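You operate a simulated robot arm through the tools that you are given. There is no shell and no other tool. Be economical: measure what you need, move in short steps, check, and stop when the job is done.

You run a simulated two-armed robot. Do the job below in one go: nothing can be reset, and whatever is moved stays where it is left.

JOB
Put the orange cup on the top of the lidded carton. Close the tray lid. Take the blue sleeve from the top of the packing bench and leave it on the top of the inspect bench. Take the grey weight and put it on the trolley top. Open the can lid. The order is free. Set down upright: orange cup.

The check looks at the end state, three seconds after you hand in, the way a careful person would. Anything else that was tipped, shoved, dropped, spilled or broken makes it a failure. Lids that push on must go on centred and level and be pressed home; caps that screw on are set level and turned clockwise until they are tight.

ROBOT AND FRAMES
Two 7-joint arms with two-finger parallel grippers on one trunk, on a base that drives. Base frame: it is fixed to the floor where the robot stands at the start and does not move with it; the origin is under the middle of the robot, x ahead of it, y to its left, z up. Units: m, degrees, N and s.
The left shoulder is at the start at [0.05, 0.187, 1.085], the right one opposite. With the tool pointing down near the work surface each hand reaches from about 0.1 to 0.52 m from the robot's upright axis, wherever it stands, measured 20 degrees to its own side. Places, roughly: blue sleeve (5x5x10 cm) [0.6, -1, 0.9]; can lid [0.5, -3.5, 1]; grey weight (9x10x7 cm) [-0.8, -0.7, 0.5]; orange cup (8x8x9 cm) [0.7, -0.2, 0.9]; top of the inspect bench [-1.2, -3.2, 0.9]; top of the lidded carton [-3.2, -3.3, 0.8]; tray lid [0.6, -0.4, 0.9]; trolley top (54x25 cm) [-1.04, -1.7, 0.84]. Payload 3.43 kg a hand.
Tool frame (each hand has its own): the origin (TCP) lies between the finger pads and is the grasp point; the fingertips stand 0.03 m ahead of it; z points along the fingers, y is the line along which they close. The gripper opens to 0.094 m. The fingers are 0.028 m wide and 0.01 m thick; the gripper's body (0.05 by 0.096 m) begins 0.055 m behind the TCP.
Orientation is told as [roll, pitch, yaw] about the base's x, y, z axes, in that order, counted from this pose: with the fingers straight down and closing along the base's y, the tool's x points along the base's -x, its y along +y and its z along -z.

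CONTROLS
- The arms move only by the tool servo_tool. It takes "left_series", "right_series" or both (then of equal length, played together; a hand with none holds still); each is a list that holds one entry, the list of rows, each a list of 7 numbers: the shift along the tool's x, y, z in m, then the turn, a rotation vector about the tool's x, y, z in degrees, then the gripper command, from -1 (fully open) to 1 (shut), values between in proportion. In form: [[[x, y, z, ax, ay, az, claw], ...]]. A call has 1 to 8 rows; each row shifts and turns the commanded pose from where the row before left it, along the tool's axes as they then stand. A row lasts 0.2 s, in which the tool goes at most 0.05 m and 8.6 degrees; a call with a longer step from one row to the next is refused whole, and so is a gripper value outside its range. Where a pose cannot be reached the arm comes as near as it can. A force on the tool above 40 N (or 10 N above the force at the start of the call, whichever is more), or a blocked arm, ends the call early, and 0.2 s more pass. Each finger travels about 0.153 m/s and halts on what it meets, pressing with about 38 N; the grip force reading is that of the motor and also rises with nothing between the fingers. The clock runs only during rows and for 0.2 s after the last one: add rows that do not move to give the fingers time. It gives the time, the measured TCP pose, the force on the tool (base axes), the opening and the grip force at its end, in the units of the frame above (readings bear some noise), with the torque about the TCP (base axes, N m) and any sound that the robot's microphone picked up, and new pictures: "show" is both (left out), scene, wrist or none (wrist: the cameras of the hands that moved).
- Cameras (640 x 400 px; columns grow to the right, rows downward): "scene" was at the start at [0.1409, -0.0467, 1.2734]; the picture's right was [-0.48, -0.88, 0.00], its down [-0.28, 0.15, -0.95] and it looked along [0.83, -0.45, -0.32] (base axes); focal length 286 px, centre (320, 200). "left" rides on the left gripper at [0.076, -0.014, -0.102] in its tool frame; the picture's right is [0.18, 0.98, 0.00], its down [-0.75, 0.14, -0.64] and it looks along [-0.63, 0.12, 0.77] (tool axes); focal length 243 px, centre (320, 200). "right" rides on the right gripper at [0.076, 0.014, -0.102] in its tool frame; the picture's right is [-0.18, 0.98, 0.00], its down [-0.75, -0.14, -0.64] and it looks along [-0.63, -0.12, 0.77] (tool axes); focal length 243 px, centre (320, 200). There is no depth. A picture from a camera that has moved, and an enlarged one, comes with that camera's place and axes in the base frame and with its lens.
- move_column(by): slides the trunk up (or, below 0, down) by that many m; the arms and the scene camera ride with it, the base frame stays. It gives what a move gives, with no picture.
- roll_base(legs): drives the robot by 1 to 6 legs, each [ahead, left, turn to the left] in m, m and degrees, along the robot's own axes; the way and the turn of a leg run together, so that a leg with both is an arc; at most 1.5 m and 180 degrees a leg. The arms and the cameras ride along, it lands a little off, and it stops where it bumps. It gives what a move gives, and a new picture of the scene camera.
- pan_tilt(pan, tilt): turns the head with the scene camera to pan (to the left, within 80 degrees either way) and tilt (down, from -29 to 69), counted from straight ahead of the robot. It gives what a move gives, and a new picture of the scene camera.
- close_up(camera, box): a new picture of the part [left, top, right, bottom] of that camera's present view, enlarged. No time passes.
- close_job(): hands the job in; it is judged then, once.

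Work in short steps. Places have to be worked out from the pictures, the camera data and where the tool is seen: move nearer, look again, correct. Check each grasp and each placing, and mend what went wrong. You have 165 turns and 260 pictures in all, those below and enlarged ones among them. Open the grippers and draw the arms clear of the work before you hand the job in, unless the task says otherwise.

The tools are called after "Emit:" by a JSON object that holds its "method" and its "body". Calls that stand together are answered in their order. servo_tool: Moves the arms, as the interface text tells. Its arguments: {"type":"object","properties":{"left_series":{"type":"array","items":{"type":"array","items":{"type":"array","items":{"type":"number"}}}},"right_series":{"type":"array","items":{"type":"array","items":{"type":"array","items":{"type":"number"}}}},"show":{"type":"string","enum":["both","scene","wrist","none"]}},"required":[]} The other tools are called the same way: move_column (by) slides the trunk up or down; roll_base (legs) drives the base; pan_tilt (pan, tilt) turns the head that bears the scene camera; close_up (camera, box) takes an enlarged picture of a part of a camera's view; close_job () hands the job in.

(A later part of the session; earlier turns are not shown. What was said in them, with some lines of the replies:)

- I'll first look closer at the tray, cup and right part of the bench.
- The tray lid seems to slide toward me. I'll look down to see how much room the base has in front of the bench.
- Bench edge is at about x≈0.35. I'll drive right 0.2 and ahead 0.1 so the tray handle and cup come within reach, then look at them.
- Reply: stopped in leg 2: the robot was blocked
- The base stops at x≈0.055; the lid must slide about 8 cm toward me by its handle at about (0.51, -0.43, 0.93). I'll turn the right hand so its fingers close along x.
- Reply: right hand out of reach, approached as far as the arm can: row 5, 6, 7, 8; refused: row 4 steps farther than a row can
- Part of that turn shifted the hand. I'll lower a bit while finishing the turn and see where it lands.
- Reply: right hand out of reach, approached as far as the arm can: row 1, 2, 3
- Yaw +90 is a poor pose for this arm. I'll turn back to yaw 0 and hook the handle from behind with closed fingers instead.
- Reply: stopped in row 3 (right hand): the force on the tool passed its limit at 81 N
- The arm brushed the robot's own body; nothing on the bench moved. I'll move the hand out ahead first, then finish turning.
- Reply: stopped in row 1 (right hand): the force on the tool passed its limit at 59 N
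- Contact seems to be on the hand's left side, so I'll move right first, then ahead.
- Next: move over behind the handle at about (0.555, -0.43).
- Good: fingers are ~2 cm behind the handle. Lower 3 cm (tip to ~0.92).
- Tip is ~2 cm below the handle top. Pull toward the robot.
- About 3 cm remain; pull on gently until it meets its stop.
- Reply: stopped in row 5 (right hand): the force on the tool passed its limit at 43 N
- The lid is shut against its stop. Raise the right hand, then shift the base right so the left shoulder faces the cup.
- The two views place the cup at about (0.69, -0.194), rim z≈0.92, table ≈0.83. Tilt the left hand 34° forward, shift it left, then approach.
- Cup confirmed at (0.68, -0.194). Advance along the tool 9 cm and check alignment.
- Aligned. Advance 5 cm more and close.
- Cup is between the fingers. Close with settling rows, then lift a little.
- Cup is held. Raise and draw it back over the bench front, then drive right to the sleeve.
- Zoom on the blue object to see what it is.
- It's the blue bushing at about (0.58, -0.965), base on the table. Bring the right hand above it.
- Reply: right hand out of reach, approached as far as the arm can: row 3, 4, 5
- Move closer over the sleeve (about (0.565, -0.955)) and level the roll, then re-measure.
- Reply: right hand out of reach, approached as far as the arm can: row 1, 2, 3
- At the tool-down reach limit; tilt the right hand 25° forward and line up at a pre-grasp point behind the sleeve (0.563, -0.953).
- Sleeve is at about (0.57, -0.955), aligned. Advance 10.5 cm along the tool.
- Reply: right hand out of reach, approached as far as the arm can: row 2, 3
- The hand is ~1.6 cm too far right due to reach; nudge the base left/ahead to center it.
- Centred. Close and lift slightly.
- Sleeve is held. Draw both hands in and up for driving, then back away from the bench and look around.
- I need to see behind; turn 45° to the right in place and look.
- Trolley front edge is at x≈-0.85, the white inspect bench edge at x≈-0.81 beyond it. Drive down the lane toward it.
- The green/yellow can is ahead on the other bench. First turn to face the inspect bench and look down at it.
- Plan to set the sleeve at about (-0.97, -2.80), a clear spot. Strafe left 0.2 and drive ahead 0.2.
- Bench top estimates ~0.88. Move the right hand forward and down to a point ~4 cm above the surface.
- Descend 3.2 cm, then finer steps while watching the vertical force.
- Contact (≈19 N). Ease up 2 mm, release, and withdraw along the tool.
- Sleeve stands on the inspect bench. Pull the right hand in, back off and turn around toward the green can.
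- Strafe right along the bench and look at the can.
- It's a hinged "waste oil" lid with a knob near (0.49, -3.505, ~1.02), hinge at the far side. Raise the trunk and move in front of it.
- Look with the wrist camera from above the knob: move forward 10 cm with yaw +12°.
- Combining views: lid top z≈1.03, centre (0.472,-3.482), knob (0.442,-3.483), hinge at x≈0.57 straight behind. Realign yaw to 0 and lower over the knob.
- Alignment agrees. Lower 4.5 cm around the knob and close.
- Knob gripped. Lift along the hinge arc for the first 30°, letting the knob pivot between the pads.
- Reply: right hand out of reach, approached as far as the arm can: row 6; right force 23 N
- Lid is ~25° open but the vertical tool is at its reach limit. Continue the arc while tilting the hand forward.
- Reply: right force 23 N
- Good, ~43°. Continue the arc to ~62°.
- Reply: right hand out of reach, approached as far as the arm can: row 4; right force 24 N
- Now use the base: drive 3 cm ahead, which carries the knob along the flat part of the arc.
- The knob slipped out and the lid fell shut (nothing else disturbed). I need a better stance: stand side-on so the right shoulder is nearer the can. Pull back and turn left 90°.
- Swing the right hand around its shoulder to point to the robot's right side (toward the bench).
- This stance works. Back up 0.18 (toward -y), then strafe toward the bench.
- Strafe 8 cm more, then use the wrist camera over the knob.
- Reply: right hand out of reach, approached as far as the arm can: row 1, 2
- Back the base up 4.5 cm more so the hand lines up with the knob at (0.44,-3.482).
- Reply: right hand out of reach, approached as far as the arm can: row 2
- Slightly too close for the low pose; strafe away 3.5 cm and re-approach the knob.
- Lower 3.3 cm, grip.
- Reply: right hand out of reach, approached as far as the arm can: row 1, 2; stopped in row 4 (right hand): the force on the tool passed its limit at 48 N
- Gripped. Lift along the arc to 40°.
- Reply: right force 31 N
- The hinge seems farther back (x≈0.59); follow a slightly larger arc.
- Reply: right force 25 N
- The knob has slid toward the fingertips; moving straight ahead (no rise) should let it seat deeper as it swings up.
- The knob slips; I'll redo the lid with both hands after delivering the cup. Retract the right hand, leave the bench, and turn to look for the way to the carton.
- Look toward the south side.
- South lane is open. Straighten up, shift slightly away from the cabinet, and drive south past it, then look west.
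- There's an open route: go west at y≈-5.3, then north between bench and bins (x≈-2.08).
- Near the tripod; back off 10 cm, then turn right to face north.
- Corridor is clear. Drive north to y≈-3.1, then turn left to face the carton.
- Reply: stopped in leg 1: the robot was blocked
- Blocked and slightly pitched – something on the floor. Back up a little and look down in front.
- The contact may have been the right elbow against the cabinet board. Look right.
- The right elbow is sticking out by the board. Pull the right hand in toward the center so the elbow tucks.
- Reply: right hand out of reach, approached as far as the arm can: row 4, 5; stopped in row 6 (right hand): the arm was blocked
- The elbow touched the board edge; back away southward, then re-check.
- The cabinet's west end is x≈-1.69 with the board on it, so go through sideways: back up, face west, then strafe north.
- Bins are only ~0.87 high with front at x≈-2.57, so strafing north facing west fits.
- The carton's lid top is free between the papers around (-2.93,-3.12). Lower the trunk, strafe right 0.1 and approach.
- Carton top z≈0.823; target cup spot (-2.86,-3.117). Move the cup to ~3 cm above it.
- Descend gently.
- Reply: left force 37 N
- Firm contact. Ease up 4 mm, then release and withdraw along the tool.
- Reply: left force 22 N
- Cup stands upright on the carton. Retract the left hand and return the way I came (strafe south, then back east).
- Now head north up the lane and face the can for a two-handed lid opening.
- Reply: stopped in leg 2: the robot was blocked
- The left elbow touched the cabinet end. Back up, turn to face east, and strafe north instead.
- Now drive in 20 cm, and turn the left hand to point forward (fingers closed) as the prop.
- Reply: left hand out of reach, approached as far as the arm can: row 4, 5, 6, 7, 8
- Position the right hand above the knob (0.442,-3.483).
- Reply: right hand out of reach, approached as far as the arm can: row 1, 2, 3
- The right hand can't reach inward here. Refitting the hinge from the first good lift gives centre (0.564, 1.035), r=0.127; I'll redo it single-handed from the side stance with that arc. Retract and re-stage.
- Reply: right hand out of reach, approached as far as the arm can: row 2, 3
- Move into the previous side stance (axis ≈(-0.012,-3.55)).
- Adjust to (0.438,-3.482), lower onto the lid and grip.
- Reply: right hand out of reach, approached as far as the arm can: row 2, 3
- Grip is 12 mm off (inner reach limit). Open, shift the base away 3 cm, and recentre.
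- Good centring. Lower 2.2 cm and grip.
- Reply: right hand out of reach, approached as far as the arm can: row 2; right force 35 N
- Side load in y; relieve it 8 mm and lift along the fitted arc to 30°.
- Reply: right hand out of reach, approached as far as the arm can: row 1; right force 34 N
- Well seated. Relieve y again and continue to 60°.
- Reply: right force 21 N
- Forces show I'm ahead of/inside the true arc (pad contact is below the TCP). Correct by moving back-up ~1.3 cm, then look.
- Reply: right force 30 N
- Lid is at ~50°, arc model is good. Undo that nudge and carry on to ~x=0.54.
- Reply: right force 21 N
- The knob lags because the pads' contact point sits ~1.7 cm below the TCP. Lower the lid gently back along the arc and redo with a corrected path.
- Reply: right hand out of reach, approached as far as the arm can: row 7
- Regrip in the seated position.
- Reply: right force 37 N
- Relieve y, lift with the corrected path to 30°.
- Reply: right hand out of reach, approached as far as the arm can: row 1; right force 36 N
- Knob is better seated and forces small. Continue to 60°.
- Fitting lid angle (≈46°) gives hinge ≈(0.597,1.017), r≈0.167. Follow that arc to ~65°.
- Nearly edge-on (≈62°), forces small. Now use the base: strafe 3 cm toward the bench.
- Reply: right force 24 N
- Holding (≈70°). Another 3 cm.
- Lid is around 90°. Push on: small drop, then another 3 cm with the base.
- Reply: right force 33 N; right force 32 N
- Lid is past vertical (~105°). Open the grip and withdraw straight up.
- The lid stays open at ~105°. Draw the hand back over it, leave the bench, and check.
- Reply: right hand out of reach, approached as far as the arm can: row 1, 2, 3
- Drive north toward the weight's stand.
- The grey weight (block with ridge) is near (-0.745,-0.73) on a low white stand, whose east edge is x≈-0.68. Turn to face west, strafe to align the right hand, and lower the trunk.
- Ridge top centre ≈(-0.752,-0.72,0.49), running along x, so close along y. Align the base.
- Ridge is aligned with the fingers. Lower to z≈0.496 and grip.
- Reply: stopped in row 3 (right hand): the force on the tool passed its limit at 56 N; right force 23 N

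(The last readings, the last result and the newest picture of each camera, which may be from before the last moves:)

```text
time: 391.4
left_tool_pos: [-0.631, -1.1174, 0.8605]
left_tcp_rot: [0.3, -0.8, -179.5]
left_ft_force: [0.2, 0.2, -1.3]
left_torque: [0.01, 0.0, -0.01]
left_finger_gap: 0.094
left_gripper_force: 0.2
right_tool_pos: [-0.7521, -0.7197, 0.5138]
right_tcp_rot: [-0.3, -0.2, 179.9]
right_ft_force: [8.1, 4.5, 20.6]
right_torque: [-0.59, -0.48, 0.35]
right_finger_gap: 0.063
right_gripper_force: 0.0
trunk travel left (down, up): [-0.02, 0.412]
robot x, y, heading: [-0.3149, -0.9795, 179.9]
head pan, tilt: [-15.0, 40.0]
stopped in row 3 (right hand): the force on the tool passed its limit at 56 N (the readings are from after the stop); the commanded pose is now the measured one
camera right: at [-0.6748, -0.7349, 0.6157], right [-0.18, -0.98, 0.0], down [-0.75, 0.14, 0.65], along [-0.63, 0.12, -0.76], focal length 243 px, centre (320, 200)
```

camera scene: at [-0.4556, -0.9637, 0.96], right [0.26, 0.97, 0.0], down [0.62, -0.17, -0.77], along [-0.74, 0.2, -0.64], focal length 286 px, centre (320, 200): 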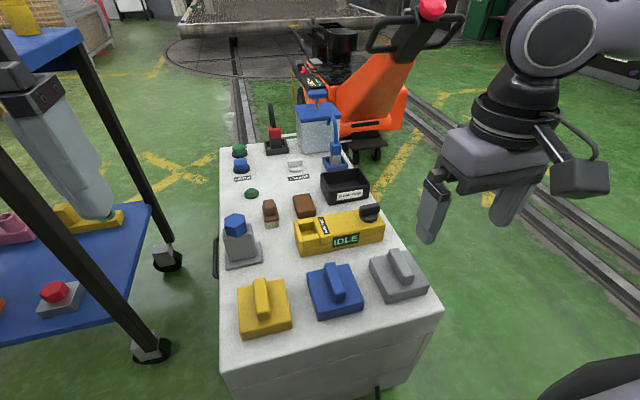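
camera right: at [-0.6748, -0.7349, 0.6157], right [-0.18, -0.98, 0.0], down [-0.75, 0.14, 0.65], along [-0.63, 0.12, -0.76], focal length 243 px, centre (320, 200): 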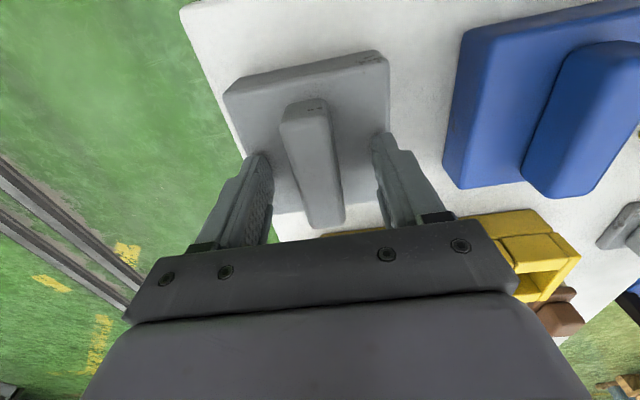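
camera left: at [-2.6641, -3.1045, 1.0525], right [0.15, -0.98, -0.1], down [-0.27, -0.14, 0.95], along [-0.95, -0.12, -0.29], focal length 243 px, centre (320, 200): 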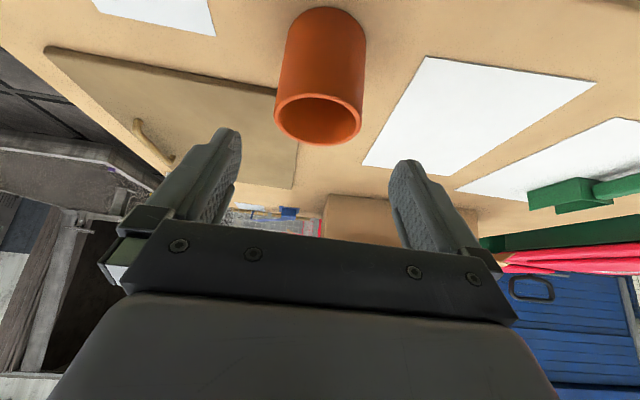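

Fingertips touched the block's top at z≈0.484. Lift 2 mm and close on the ridge.

Emit:
{"method": "servo_tool", "body": {"right_series": [[[0, 0, -0.003, 0, 0, 0, -0.3], [0, 0, 0, 0, 0, 0, 0.2], [0, 0, 0, 0, 0, 0, 0.6], [0, 0, 0, 0, 0, 0, 1], [0, 0, 0, 0, 0, 0, 1], [0, 0, 0, 0, 0, 0, 1]]], "show": "none"}}

Emit:
{"method": "servo_tool", "body": {"right_series": [[[0, 0, -0.02, 0, 0, 0, 1], [0, 0, -0.04, 0, 0, 0, 1], [0, 0, 0, 0, 0, 0, 1]]], "show": "wrist"}}

```text
time: 392.8
left_tool_pos: [-0.6307, -1.1174, 0.8591]
left_tcp_rot: [0.3, -0.6, -179.5]
left_ft_force: [0.8, -0.1, 1.4]
left_torque: [-0.01, 0.01, 0.0]
left_finger_gap: 0.0941
left_gripper_force: 0.1
right_tool_pos: [-0.7531, -0.7196, 0.5149]
right_tcp_rot: [-0.3, 0.0, 180.0]
right_ft_force: [-0.5, 1.9, -0.2]
right_torque: [0.05, 0.35, -0.04]
right_finger_gap: 0.0285
right_gripper_force: 37.7
trunk travel left (down, up): [-0.02, 0.412]
robot x, y, heading: [-0.3152, -0.9839, 180.0]
head pan, tilt: [-15.0, 40.0]
```

```text
time: 393.6
left_tool_pos: [-0.6298, -1.1164, 0.8592]
left_tcp_rot: [0.3, -0.6, -179.5]
left_ft_force: [0.2, 1.4, 0.6]
left_torque: [-0.04, 0.0, -0.01]
left_finger_gap: 0.0942
left_gripper_force: 0.0
right_tool_pos: [-0.7517, -0.7207, 0.5734]
right_tcp_rot: [-0.1, 0.0, 180.0]
right_ft_force: [0.3, 0.2, -9.6]
right_torque: [-0.03, 0.03, 0.02]
right_finger_gap: 0.0282
right_gripper_force: 37.9
trunk travel left (down, up): [-0.02, 0.412]
robot x, y, heading: [-0.3164, -0.9848, 180.1]
head pan, tilt: [-15.0, 40.0]
camera right: at [-0.6754, -0.7355, 0.6757], right [-0.18, -0.98, 0.0], down [-0.75, 0.14, 0.64], along [-0.63, 0.12, -0.77], focal length 243 px, centre (320, 200)
```

right: 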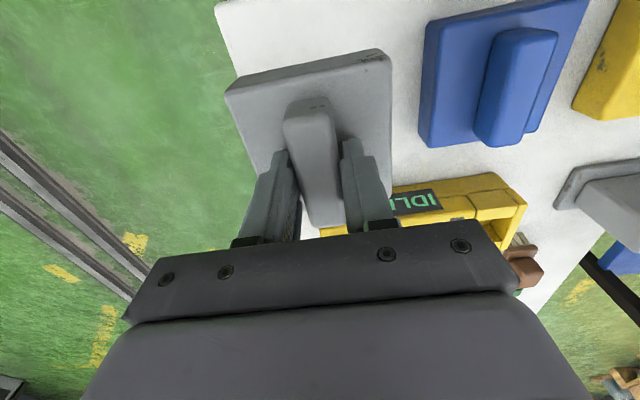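

Weight is held (~1 kg). Lift, back away, raise the trunk, and strafe south to the trolley.

Emit:
{"method": "servo_tool", "body": {"right_series": [[[0, 0, -0.05, 0, 0, 0, 1], [0, 0, -0.05, 0, 0, 0, 1], [0.04, 0, -0.02, 0, 0, 0, 1], [0.04, 0, 0, 0, 0, 0, 1], [0, 0, 0, 0, 0, 0, 1]]], "show": "none"}}

Emit:
{"method": "roll_base", "body": {"legs": [[-0.1, 0, 0]]}}

Emit:
{"method": "move_column", "body": {"by": 0.34}}

Emit:
{"method": "roll_base", "body": {"legs": [[0, 1.09, 0]]}}

Emit:
{"method": "pan_tilt", "body": {"pan": -10, "tilt": 35}}

```text
time: 394.8
left_tool_pos: [-0.6311, -1.1167, 0.8582]
left_tcp_rot: [0.3, -0.7, -179.5]
left_ft_force: [0.4, -1.0, 0.1]
left_torque: [0.02, 0.04, 0.03]
left_finger_gap: 0.094
left_gripper_force: 0.2
right_tool_pos: [-0.6702, -0.7212, 0.6932]
right_tcp_rot: [-0.4, -0.1, 179.9]
right_ft_force: [0.3, 0.3, -10.3]
right_torque: [0.04, 0.0, -0.02]
right_finger_gap: 0.0282
right_gripper_force: 37.3
trunk travel left (down, up): [-0.02, 0.412]
robot x, y, heading: [-0.3153, -0.9795, 180.0]
head pan, tilt: [-15.0, 40.0]
```

```text
time: 396.0
left_tool_pos: [-0.5296, -1.119, 0.8588]
left_tcp_rot: [0.2, -0.7, -179.5]
left_ft_force: [0.7, -0.7, -0.5]
left_torque: [-0.02, -0.01, 0.0]
left_finger_gap: 0.0938
left_gripper_force: 0.1
right_tool_pos: [-0.5691, -0.7217, 0.6923]
right_tcp_rot: [-0.3, -0.1, 180.1]
right_ft_force: [0.0, -0.4, -10.2]
right_torque: [-0.02, -0.01, -0.02]
right_finger_gap: 0.0283
right_gripper_force: 37.8
trunk travel left (down, up): [-0.02, 0.412]
robot x, y, heading: [-0.2146, -0.983, 179.9]
head pan, tilt: [-15.0, 40.0]
camera scene: at [-0.3553, -0.9635, 0.9598], right [0.26, 0.97, 0.0], down [0.62, -0.17, -0.77], along [-0.74, 0.2, -0.64], focal length 286 px, centre (320, 200)
```

scene: 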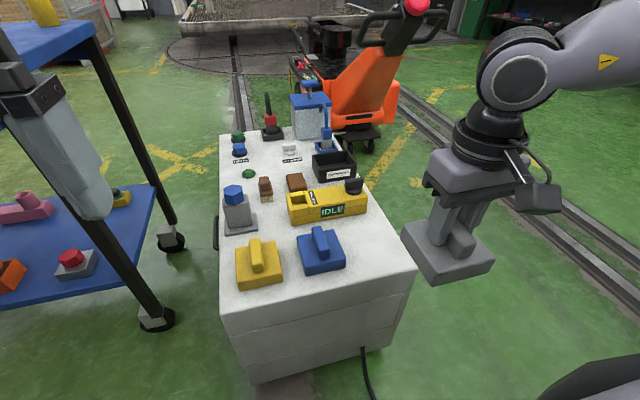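

```text
time: 399.3
left_tool_pos: [-0.5294, -1.1177, 1.1977]
left_tcp_rot: [0.3, -0.7, -179.4]
left_ft_force: [0.5, 0.4, -0.3]
left_torque: [-0.02, 0.02, 0.01]
left_finger_gap: 0.094
left_gripper_force: 0.0
right_tool_pos: [-0.5719, -0.7222, 1.0338]
right_tcp_rot: [-0.3, -0.1, 180.0]
right_ft_force: [1.4, -0.2, -10.2]
right_torque: [0.01, 0.0, -0.01]
right_finger_gap: 0.0281
right_gripper_force: 38.5
trunk travel left (down, up): [-0.36, 0.072]
robot x, y, heading: [-0.2134, -0.9808, 179.9]
head pan, tilt: [-15.0, 40.0]
```

```text
time: 409.2
left_tool_pos: [-0.525, -2.2078, 1.1996]
left_tcp_rot: [0.2, -0.7, -178.9]
left_ft_force: [-0.4, -0.7, -0.5]
left_torque: [0.0, -0.03, -0.03]
left_finger_gap: 0.094
left_gripper_force: 0.0
right_tool_pos: [-0.5702, -1.812, 1.0346]
right_tcp_rot: [-0.3, -0.1, -179.7]
right_ft_force: [0.8, 0.5, -8.7]
right_torque: [-0.01, 0.0, -0.01]
right_finger_gap: 0.0282
right_gripper_force: 38.1
trunk travel left (down, up): [-0.36, 0.072]
robot x, y, heading: [-0.2128, -2.0728, -179.4]
head pan, tilt: [-15.0, 40.0]
camera scene: at [-0.3533, -2.053, 1.2999], right [0.25, 0.97, 0.0], down [0.62, -0.16, -0.77], along [-0.74, 0.19, -0.64], focal length 286 px, centre (320, 200)
```

scene: 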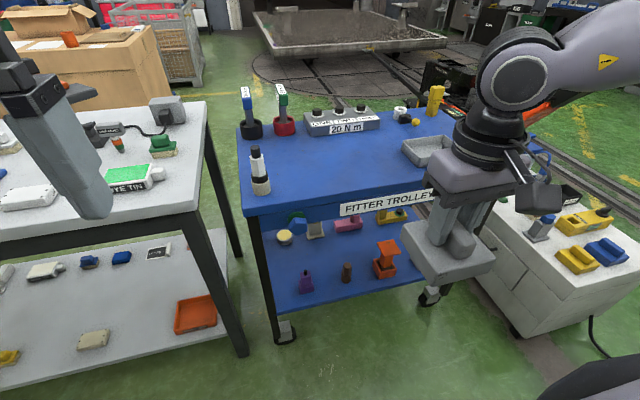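

```text
time: 409.8
left_tool_pos: [-0.5269, -2.2083, 1.1989]
left_tcp_rot: [0.3, -0.7, -178.9]
left_ft_force: [-0.5, 0.2, 0.2]
left_torque: [-0.01, 0.03, 0.0]
left_finger_gap: 0.0941
left_gripper_force: 0.0
right_tool_pos: [-0.5699, -1.8118, 1.0321]
right_tcp_rot: [-0.2, 0.0, -179.6]
right_ft_force: [0.3, -0.1, -9.9]
right_torque: [-0.02, 0.01, 0.0]
right_finger_gap: 0.0284
right_gripper_force: 38.3
trunk travel left (down, up): [-0.36, 0.072]
robot x, y, heading: [-0.211, -2.0681, -179.5]
head pan, tilt: [-10.0, 35.0]
camera scene: at [-0.3578, -2.0596, 1.3074], right [0.17, 0.99, 0.0], down [0.57, -0.1, -0.82], along [-0.81, 0.14, -0.57], focal length 286 px, centre (320, 200)
```

scene: 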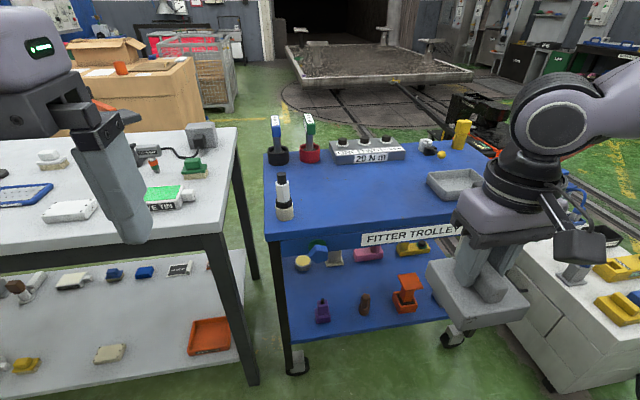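

Clear spot on the trolley at ≈(-0.985,-1.815). Drive in 0.29 and move the hand over it.

Emit:
{"method": "roll_base", "body": {"legs": [[0.28, 0, 0]]}}

Emit:
{"method": "servo_tool", "body": {"right_series": [[[-0.04, 0, 0, 0, 0, 0, 1], [-0.04, 0, 0, 0, 0, 0, 1], [-0.04, 0, 0.02, 0, 0, 0, 1], [-0.013, 0, 0.04, 0, 0, 0, 1], [0, 0, 0, 0, 0, 0, 1]]]}}

```text
time: 411.8
left_tool_pos: [-0.8028, -2.21, 1.199]
left_tcp_rot: [0.2, -0.8, -178.9]
left_ft_force: [0.2, 0.9, 0.6]
left_torque: [-0.03, -0.02, -0.02]
left_finger_gap: 0.0941
left_gripper_force: 0.1
right_tool_pos: [-0.8476, -1.816, 1.0322]
right_tcp_rot: [-0.3, 0.0, -179.5]
right_ft_force: [0.6, 0.1, -9.6]
right_torque: [0.05, 0.04, 0.03]
right_finger_gap: 0.0283
right_gripper_force: 37.9
trunk travel left (down, up): [-0.36, 0.072]
robot x, y, heading: [-0.4867, -2.0728, -179.8]
head pan, tilt: [-10.0, 35.0]
camera scene: at [-0.6353, -2.0618, 1.3073], right [0.17, 0.99, 0.0], down [0.57, -0.1, -0.82], along [-0.81, 0.14, -0.57], focal length 286 px, centre (320, 200)
```

scene: 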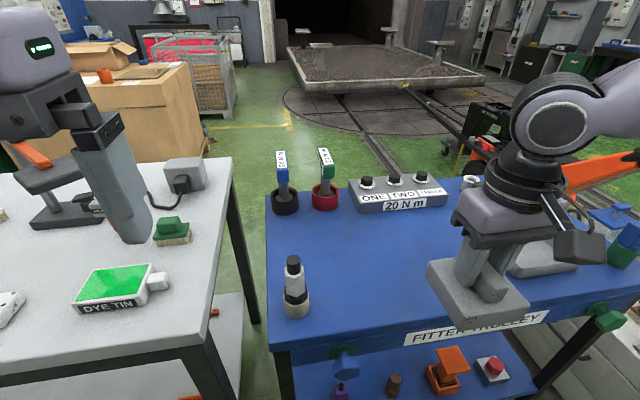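

```text
time: 413.0
left_tool_pos: [-0.8037, -2.2097, 1.1988]
left_tcp_rot: [0.3, -0.7, -178.9]
left_ft_force: [0.4, 0.3, 0.5]
left_torque: [0.01, 0.02, 0.01]
left_finger_gap: 0.0939
left_gripper_force: 0.1
right_tool_pos: [-0.9817, -1.8173, 0.9728]
right_tcp_rot: [-0.3, 0.0, -179.4]
right_ft_force: [-0.7, -0.2, -9.6]
right_torque: [0.0, 0.05, 0.04]
right_finger_gap: 0.0282
right_gripper_force: 38.3
trunk travel left (down, up): [-0.36, 0.072]
robot x, y, heading: [-0.4928, -2.0757, -179.8]
head pan, tilt: [-10.0, 35.0]
camera scene: at [-0.6347, -2.0621, 1.3074], right [0.17, 0.99, 0.0], down [0.57, -0.1, -0.82], along [-0.81, 0.14, -0.57], focal length 286 px, centre (320, 200)
camera right: at [-0.9037, -1.8309, 1.0746], right [-0.17, -0.98, 0.0], down [-0.75, 0.13, 0.64], along [-0.63, 0.12, -0.77], focal length 243 px, centre (320, 200)
```

scene: 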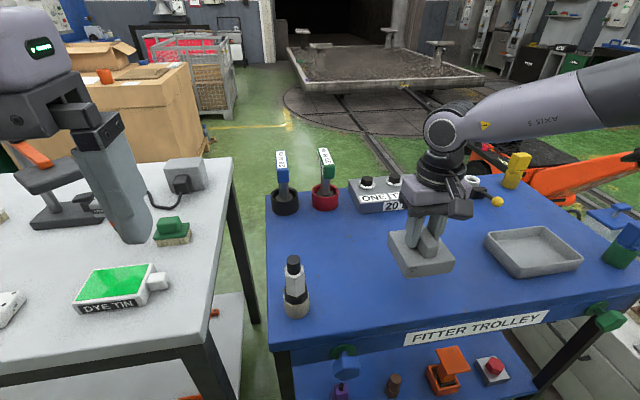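
right: 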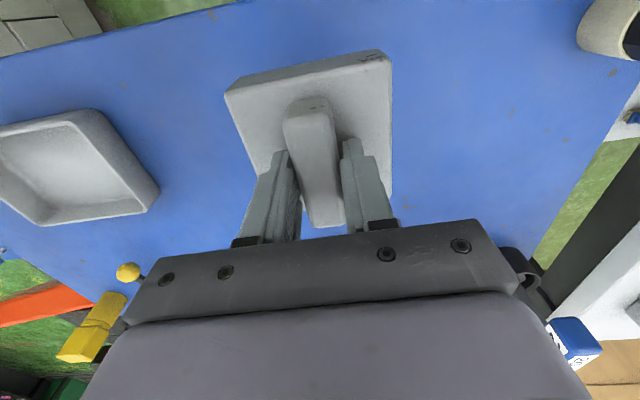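

Over a clear area. Descend.

Emit:
{"method": "servo_tool", "body": {"right_series": [[[0, 0, 0.02, 0, 0, 0, 1], [0, 0, 0.015, 0, 0, 0, 1], [0, 0, 0.01, 0, 0, 0, 1], [0, 0, 0, 0, 0, 0, 1]]], "show": "none"}}

Emit:
{"method": "servo_tool", "body": {"right_series": [[[0, 0, 0.004, 0, 0, 0, 1], [0, 0, 0.004, 0, 0, 0, 1], [0, 0, 0.004, 0, 0, 0, 1], [0, 0, 0, 0, 0, 0, 1]]], "show": "scene"}}

```text
time: 414.0
left_tool_pos: [-0.8029, -2.212, 1.1991]
left_tcp_rot: [0.4, -0.7, -178.9]
left_ft_force: [-1.1, 0.0, -0.3]
left_torque: [0.0, -0.01, 0.0]
left_finger_gap: 0.094
left_gripper_force: 0.1
right_tool_pos: [-0.9797, -1.8169, 0.9281]
right_tcp_rot: [-0.2, 0.1, -179.5]
right_ft_force: [-0.7, 0.4, -9.4]
right_torque: [-0.04, 0.02, -0.01]
right_finger_gap: 0.0283
right_gripper_force: 38.1
trunk travel left (down, up): [-0.36, 0.072]
robot x, y, heading: [-0.4892, -2.0715, -179.4]
head pan, tilt: [-10.0, 35.0]
```

```text
time: 415.0
left_tool_pos: [-0.8034, -2.2113, 1.1988]
left_tcp_rot: [0.3, -0.7, -178.9]
left_ft_force: [0.2, 0.7, -0.1]
left_torque: [-0.01, 0.01, 0.02]
left_finger_gap: 0.094
left_gripper_force: 0.0
right_tool_pos: [-0.9808, -1.8163, 0.9151]
right_tcp_rot: [-0.3, 0.0, -179.6]
right_ft_force: [0.5, -1.1, -9.5]
right_torque: [0.0, 0.01, 0.02]
right_finger_gap: 0.0282
right_gripper_force: 38.0
trunk travel left (down, up): [-0.36, 0.072]
robot x, y, heading: [-0.4912, -2.0773, -179.5]
head pan, tilt: [-10.0, 35.0]
camera scene: at [-0.6349, -2.0618, 1.3074], right [0.17, 0.99, 0.0], down [0.57, -0.1, -0.82], along [-0.81, 0.14, -0.57], focal length 286 px, centre (320, 200)
```

scene: 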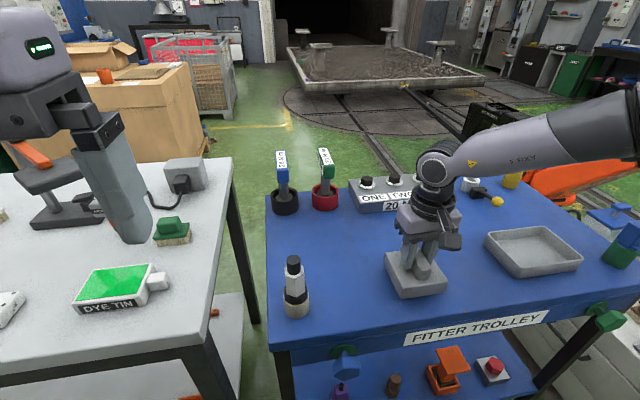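

Emit:
{"method": "servo_tool", "body": {"right_series": [[[0, 0, 0.003, 0, 0, 0, 1], [0, 0, 0.003, 0, 0, 0, 1], [0, 0, 0.003, 0, 0, 0, 1], [0, 0, 0, 0, 0, 0, 1]]], "show": "none"}}

```text
time: 416.0
left_tool_pos: [-0.8023, -2.2123, 1.1969]
left_tcp_rot: [0.3, -0.6, -178.9]
left_ft_force: [0.5, -0.2, 0.4]
left_torque: [-0.02, -0.03, -0.03]
left_finger_gap: 0.094
left_gripper_force: 0.1
right_tool_pos: [-0.9807, -1.816, 0.9064]
right_tcp_rot: [-0.3, 0.0, -179.6]
right_ft_force: [-1.2, -0.7, -10.0]
right_torque: [-0.02, 0.03, -0.02]
right_finger_gap: 0.0283
right_gripper_force: 38.5
trunk travel left (down, up): [-0.36, 0.072]
robot x, y, heading: [-0.4862, -2.0736, -179.7]
head pan, tilt: [-10.0, 35.0]
```

No contact yet; continue in 3 mm steps.

Emit:
{"method": "servo_tool", "body": {"right_series": [[[0, 0, 0.003, 0, 0, 0, 1], [0, 0, 0.003, 0, 0, 0, 1], [0, 0, 0, 0, 0, 0, 1]]], "show": "none"}}

Emit:
{"method": "servo_tool", "body": {"right_series": [[[0, 0, 0.003, 0, 0, 0, 1], [0, 0, 0.003, 0, 0, 0, 1], [0, 0, 0, 0, 0, 0, 1]]], "show": "scene"}}

```text
time: 416.8
left_tool_pos: [-0.8017, -2.2097, 1.201]
left_tcp_rot: [0.3, -0.8, -178.9]
left_ft_force: [0.0, -0.8, -0.4]
left_torque: [-0.01, -0.01, 0.01]
left_finger_gap: 0.094
left_gripper_force: 0.1
right_tool_pos: [-0.9805, -1.8157, 0.9046]
right_tcp_rot: [-0.4, -0.3, -179.5]
right_ft_force: [0.5, 5.5, 16.6]
right_torque: [0.04, -0.87, 0.11]
right_finger_gap: 0.0282
right_gripper_force: 38.2
trunk travel left (down, up): [-0.36, 0.072]
robot x, y, heading: [-0.4868, -2.0758, -179.7]
head pan, tilt: [-10.0, 35.0]
```

```text
time: 417.2
left_tool_pos: [-0.8012, -2.2107, 1.1991]
left_tcp_rot: [0.3, -0.9, -178.9]
left_ft_force: [0.6, 0.5, 0.8]
left_torque: [-0.02, -0.02, 0.02]
left_finger_gap: 0.094
left_gripper_force: 0.0
right_tool_pos: [-0.9812, -1.8164, 0.9036]
right_tcp_rot: [-0.2, -0.7, -179.5]
right_ft_force: [4.5, 2.3, 15.0]
right_torque: [-0.46, -0.97, 0.22]
right_finger_gap: 0.0283
right_gripper_force: 38.3
trunk travel left (down, up): [-0.36, 0.072]
robot x, y, heading: [-0.4907, -2.0723, -179.8]
head pan, tilt: [-10.0, 35.0]
stopped in row 2 (right hand): the force on the tool passed its limit at 44 N (the readings are from after the stop); the commanded pose is now the measured one
camera scene: at [-0.6325, -2.0623, 1.3076], right [0.17, 0.99, 0.0], down [0.56, -0.1, -0.82], along [-0.81, 0.14, -0.57], focal length 286 px, centre (320, 200)
```

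scene: 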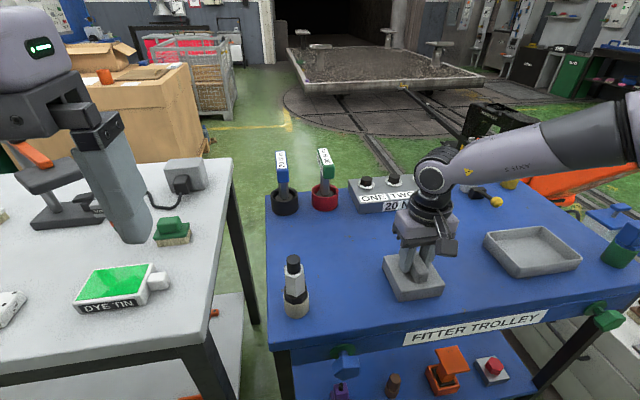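

On the surface. Release and raise the hand.

Emit:
{"method": "servo_tool", "body": {"right_series": [[[0, 0, -0.001, 0, 0, 0, 0.5], [0, 0, 0, 0, 0, 0, 0], [0, 0, 0, 0, 0, 0, -0.4], [0, 0, 0, 0, 0, 0, -0.4], [0, 0, -0.03, 0, 0, 0, -0.4], [0, 0, -0.05, 0, 0, 0, -0.4], [0, 0, -0.05, 0, 0, 0, -1], [0.04, 0, -0.02, 0, 0, 0, -1]]]}}

```text
time: 419.1
left_tool_pos: [-0.801, -2.2118, 1.199]
left_tcp_rot: [0.3, -0.8, -178.9]
left_ft_force: [-0.5, 0.0, -0.9]
left_torque: [-0.02, -0.02, 0.01]
left_finger_gap: 0.0938
left_gripper_force: 0.1
right_tool_pos: [-0.94, -1.8158, 1.0536]
right_tcp_rot: [-0.2, -0.5, -179.6]
right_ft_force: [-1.1, 0.4, -1.3]
right_torque: [-0.03, -0.02, -0.04]
right_finger_gap: 0.0941
right_gripper_force: 0.1
trunk travel left (down, up): [-0.36, 0.072]
robot x, y, heading: [-0.487, -2.0717, -179.8]
head pan, tilt: [-10.0, 35.0]
camera scene: at [-0.6332, -2.0618, 1.3076], right [0.17, 0.99, 0.0], down [0.56, -0.1, -0.82], along [-0.81, 0.14, -0.57], focal length 286 px, centre (320, 200)
camera right: at [-0.8627, -1.8297, 1.1544], right [-0.18, -0.98, 0.0], down [-0.75, 0.13, 0.65], along [-0.64, 0.12, -0.76], focal length 243 px, centre (320, 200)
```

scene: 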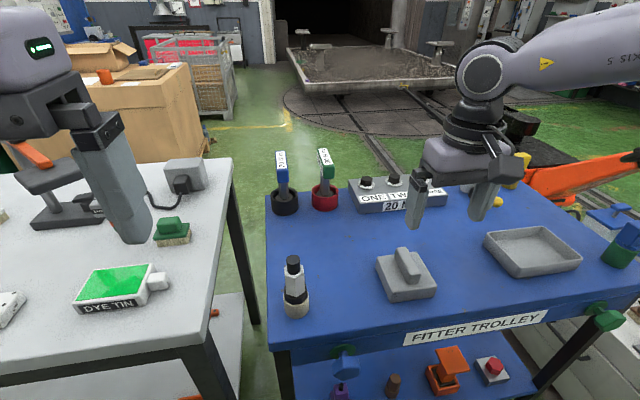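
right: 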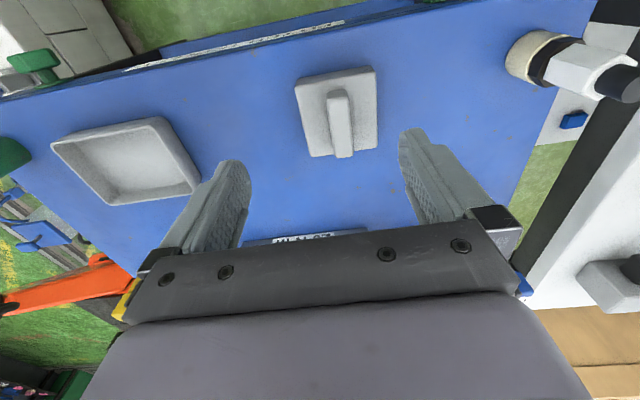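

Weight stands on the trolley. Back off and turn to check the can lid and cabinet from the lane.

Emit:
{"method": "roll_base", "body": {"legs": [[-0.28, 0, 0], [0, 0, 90]]}}

Emit:
{"method": "pan_tilt", "body": {"pan": 25, "tilt": 15}}

```text
time: 424.8
left_tool_pos: [-0.0719, -2.3827, 1.1988]
left_tcp_rot: [0.2, -0.9, -88.1]
left_ft_force: [-0.2, -0.3, -0.9]
left_torque: [0.01, -0.03, -0.01]
left_finger_gap: 0.0936
left_gripper_force: 0.1
right_tool_pos: [-0.4644, -2.5272, 1.0524]
right_tcp_rot: [-0.3, -0.5, -88.7]
right_ft_force: [-0.4, -0.5, -0.4]
right_torque: [-0.02, -0.01, 0.01]
right_finger_gap: 0.0941
right_gripper_force: 0.1
trunk travel left (down, up): [-0.36, 0.072]
robot x, y, heading: [-0.2167, -2.0674, -88.7]
head pan, tilt: [-10.0, 35.0]
camera scene: at [-0.2244, -2.2197, 1.3075], right [-0.99, 0.15, 0.0], down [0.09, 0.57, -0.82], along [-0.13, -0.81, -0.57], focal length 286 px, centre (320, 200)
```

scene: 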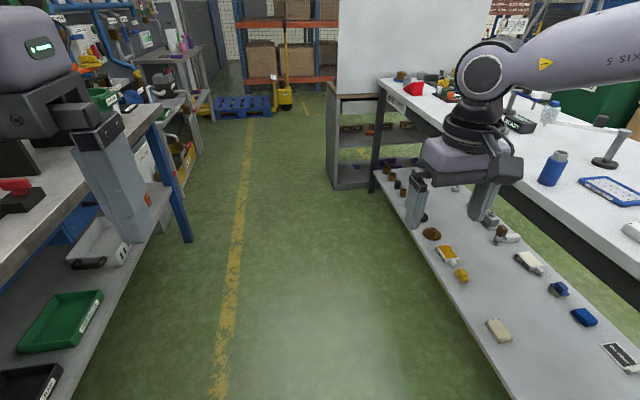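

```text
time: 425.9
left_tool_pos: [-0.0726, -2.3829, 1.1987]
left_tcp_rot: [0.3, -0.8, -88.1]
left_ft_force: [0.5, -0.4, 0.8]
left_torque: [-0.02, 0.02, 0.0]
left_finger_gap: 0.0939
left_gripper_force: 0.2
right_tool_pos: [-0.4643, -2.5275, 1.0526]
right_tcp_rot: [-0.4, -0.5, -88.8]
right_ft_force: [-0.9, -1.3, -0.1]
right_torque: [0.02, 0.01, 0.0]
right_finger_gap: 0.0941
right_gripper_force: 0.0
trunk travel left (down, up): [-0.36, 0.072]
robot x, y, heading: [-0.2114, -2.0737, -88.8]
head pan, tilt: [25.0, 15.0]
camera scene: at [-0.1698, -2.2165, 1.3395], right [-0.9, -0.44, 0.0], down [-0.11, 0.23, -0.97], along [0.43, -0.87, -0.26], focal length 286 px, centre (320, 200)
```

scene: 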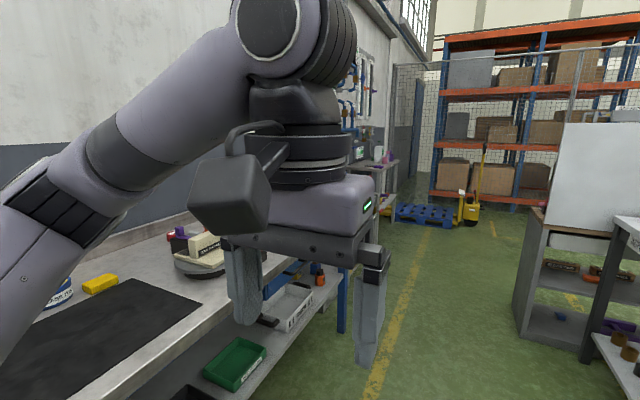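

Sleeve is upright. Move closer to see the can.

Emit:
{"method": "roll_base", "body": {"legs": [[0.75, 0, 0], [0, 0, 60]]}}

Emit:
{"method": "pan_tilt", "body": {"pan": -22, "tilt": 22}}

```text
time: 432.6
left_tool_pos: [0.1434, -2.8504, 1.1993]
left_tcp_rot: [0.3, -0.9, -27.4]
left_ft_force: [0.3, -1.0, -0.2]
left_torque: [0.03, 0.0, 0.0]
left_finger_gap: 0.0941
left_gripper_force: 0.2
right_tool_pos: [0.0774, -3.2646, 1.053]
right_tcp_rot: [-0.3, -0.5, -28.1]
right_ft_force: [-0.6, 0.5, 0.3]
right_torque: [-0.01, -0.02, 0.0]
right_finger_gap: 0.0942
right_gripper_force: 0.1
trunk travel left (down, up): [-0.36, 0.072]
robot x, y, heading: [-0.1952, -2.8218, -28.2]
head pan, tilt: [25.0, 15.0]
camera scene: at [-0.0516, -2.8561, 1.3395], right [-0.05, -1.0, 0.0], down [-0.26, 0.01, -0.97], along [0.96, -0.05, -0.26], focal length 286 px, centre (320, 200)
```

scene: 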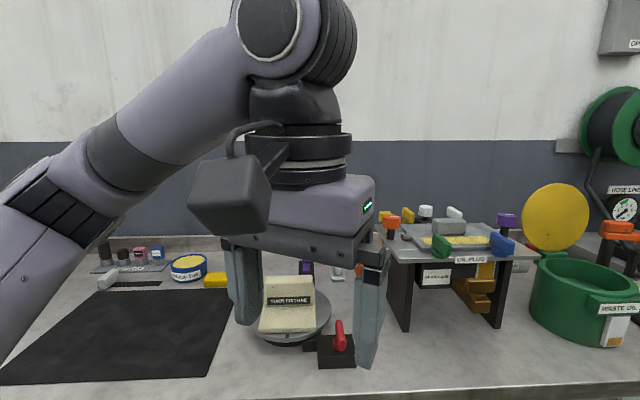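

```text
time: 433.7
left_tool_pos: [0.1428, -2.8503, 1.1994]
left_tcp_rot: [0.2, -0.8, -27.4]
left_ft_force: [0.6, 0.3, -0.4]
left_torque: [0.01, -0.02, -0.02]
left_finger_gap: 0.094
left_gripper_force: 0.1
right_tool_pos: [0.0777, -3.2644, 1.0526]
right_tcp_rot: [-0.2, -0.5, -28.0]
right_ft_force: [0.0, -0.8, -0.4]
right_torque: [0.02, -0.02, 0.0]
right_finger_gap: 0.0938
right_gripper_force: 0.0
trunk travel left (down, up): [-0.36, 0.072]
robot x, y, heading: [-0.1966, -2.8224, -27.9]
head pan, tilt: [-22.0, 22.0]
camera scene: at [-0.0853, -2.9223, 1.3281], right [-0.77, -0.64, 0.0], down [-0.24, 0.29, -0.93], along [0.6, -0.71, -0.37], focal length 286 px, centre (320, 200)
```

scene: 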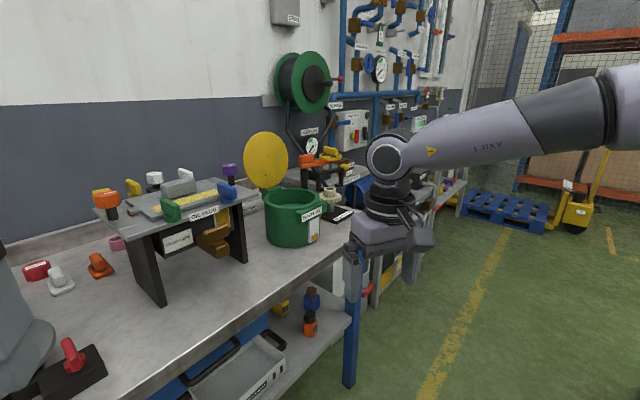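

The can lid stands open, and the tray lid, sleeve, cup and weight were all seen in place. The grippers are open and the arms are clear of the work, so I hand in.

Emit:
{"method": "close_job", "body": {}}

```text
The job is handed in.
```

The job is handed in, and I checked all five items by camera before closing:
- The orange cup stands upright on the lidded carton.
- The tray lid is closed against its stop.
- The blue sleeve stands on the inspect bench.
- The grey weight is on the trolley top.
- The can lid stands open at about 105°. It dropped shut twice before the attempt that held.

While driving, the robot's elbows bumped the cabinet with the white board three times. I saw nothing knocked over there, but I did not check that cabinet up close afterwards.
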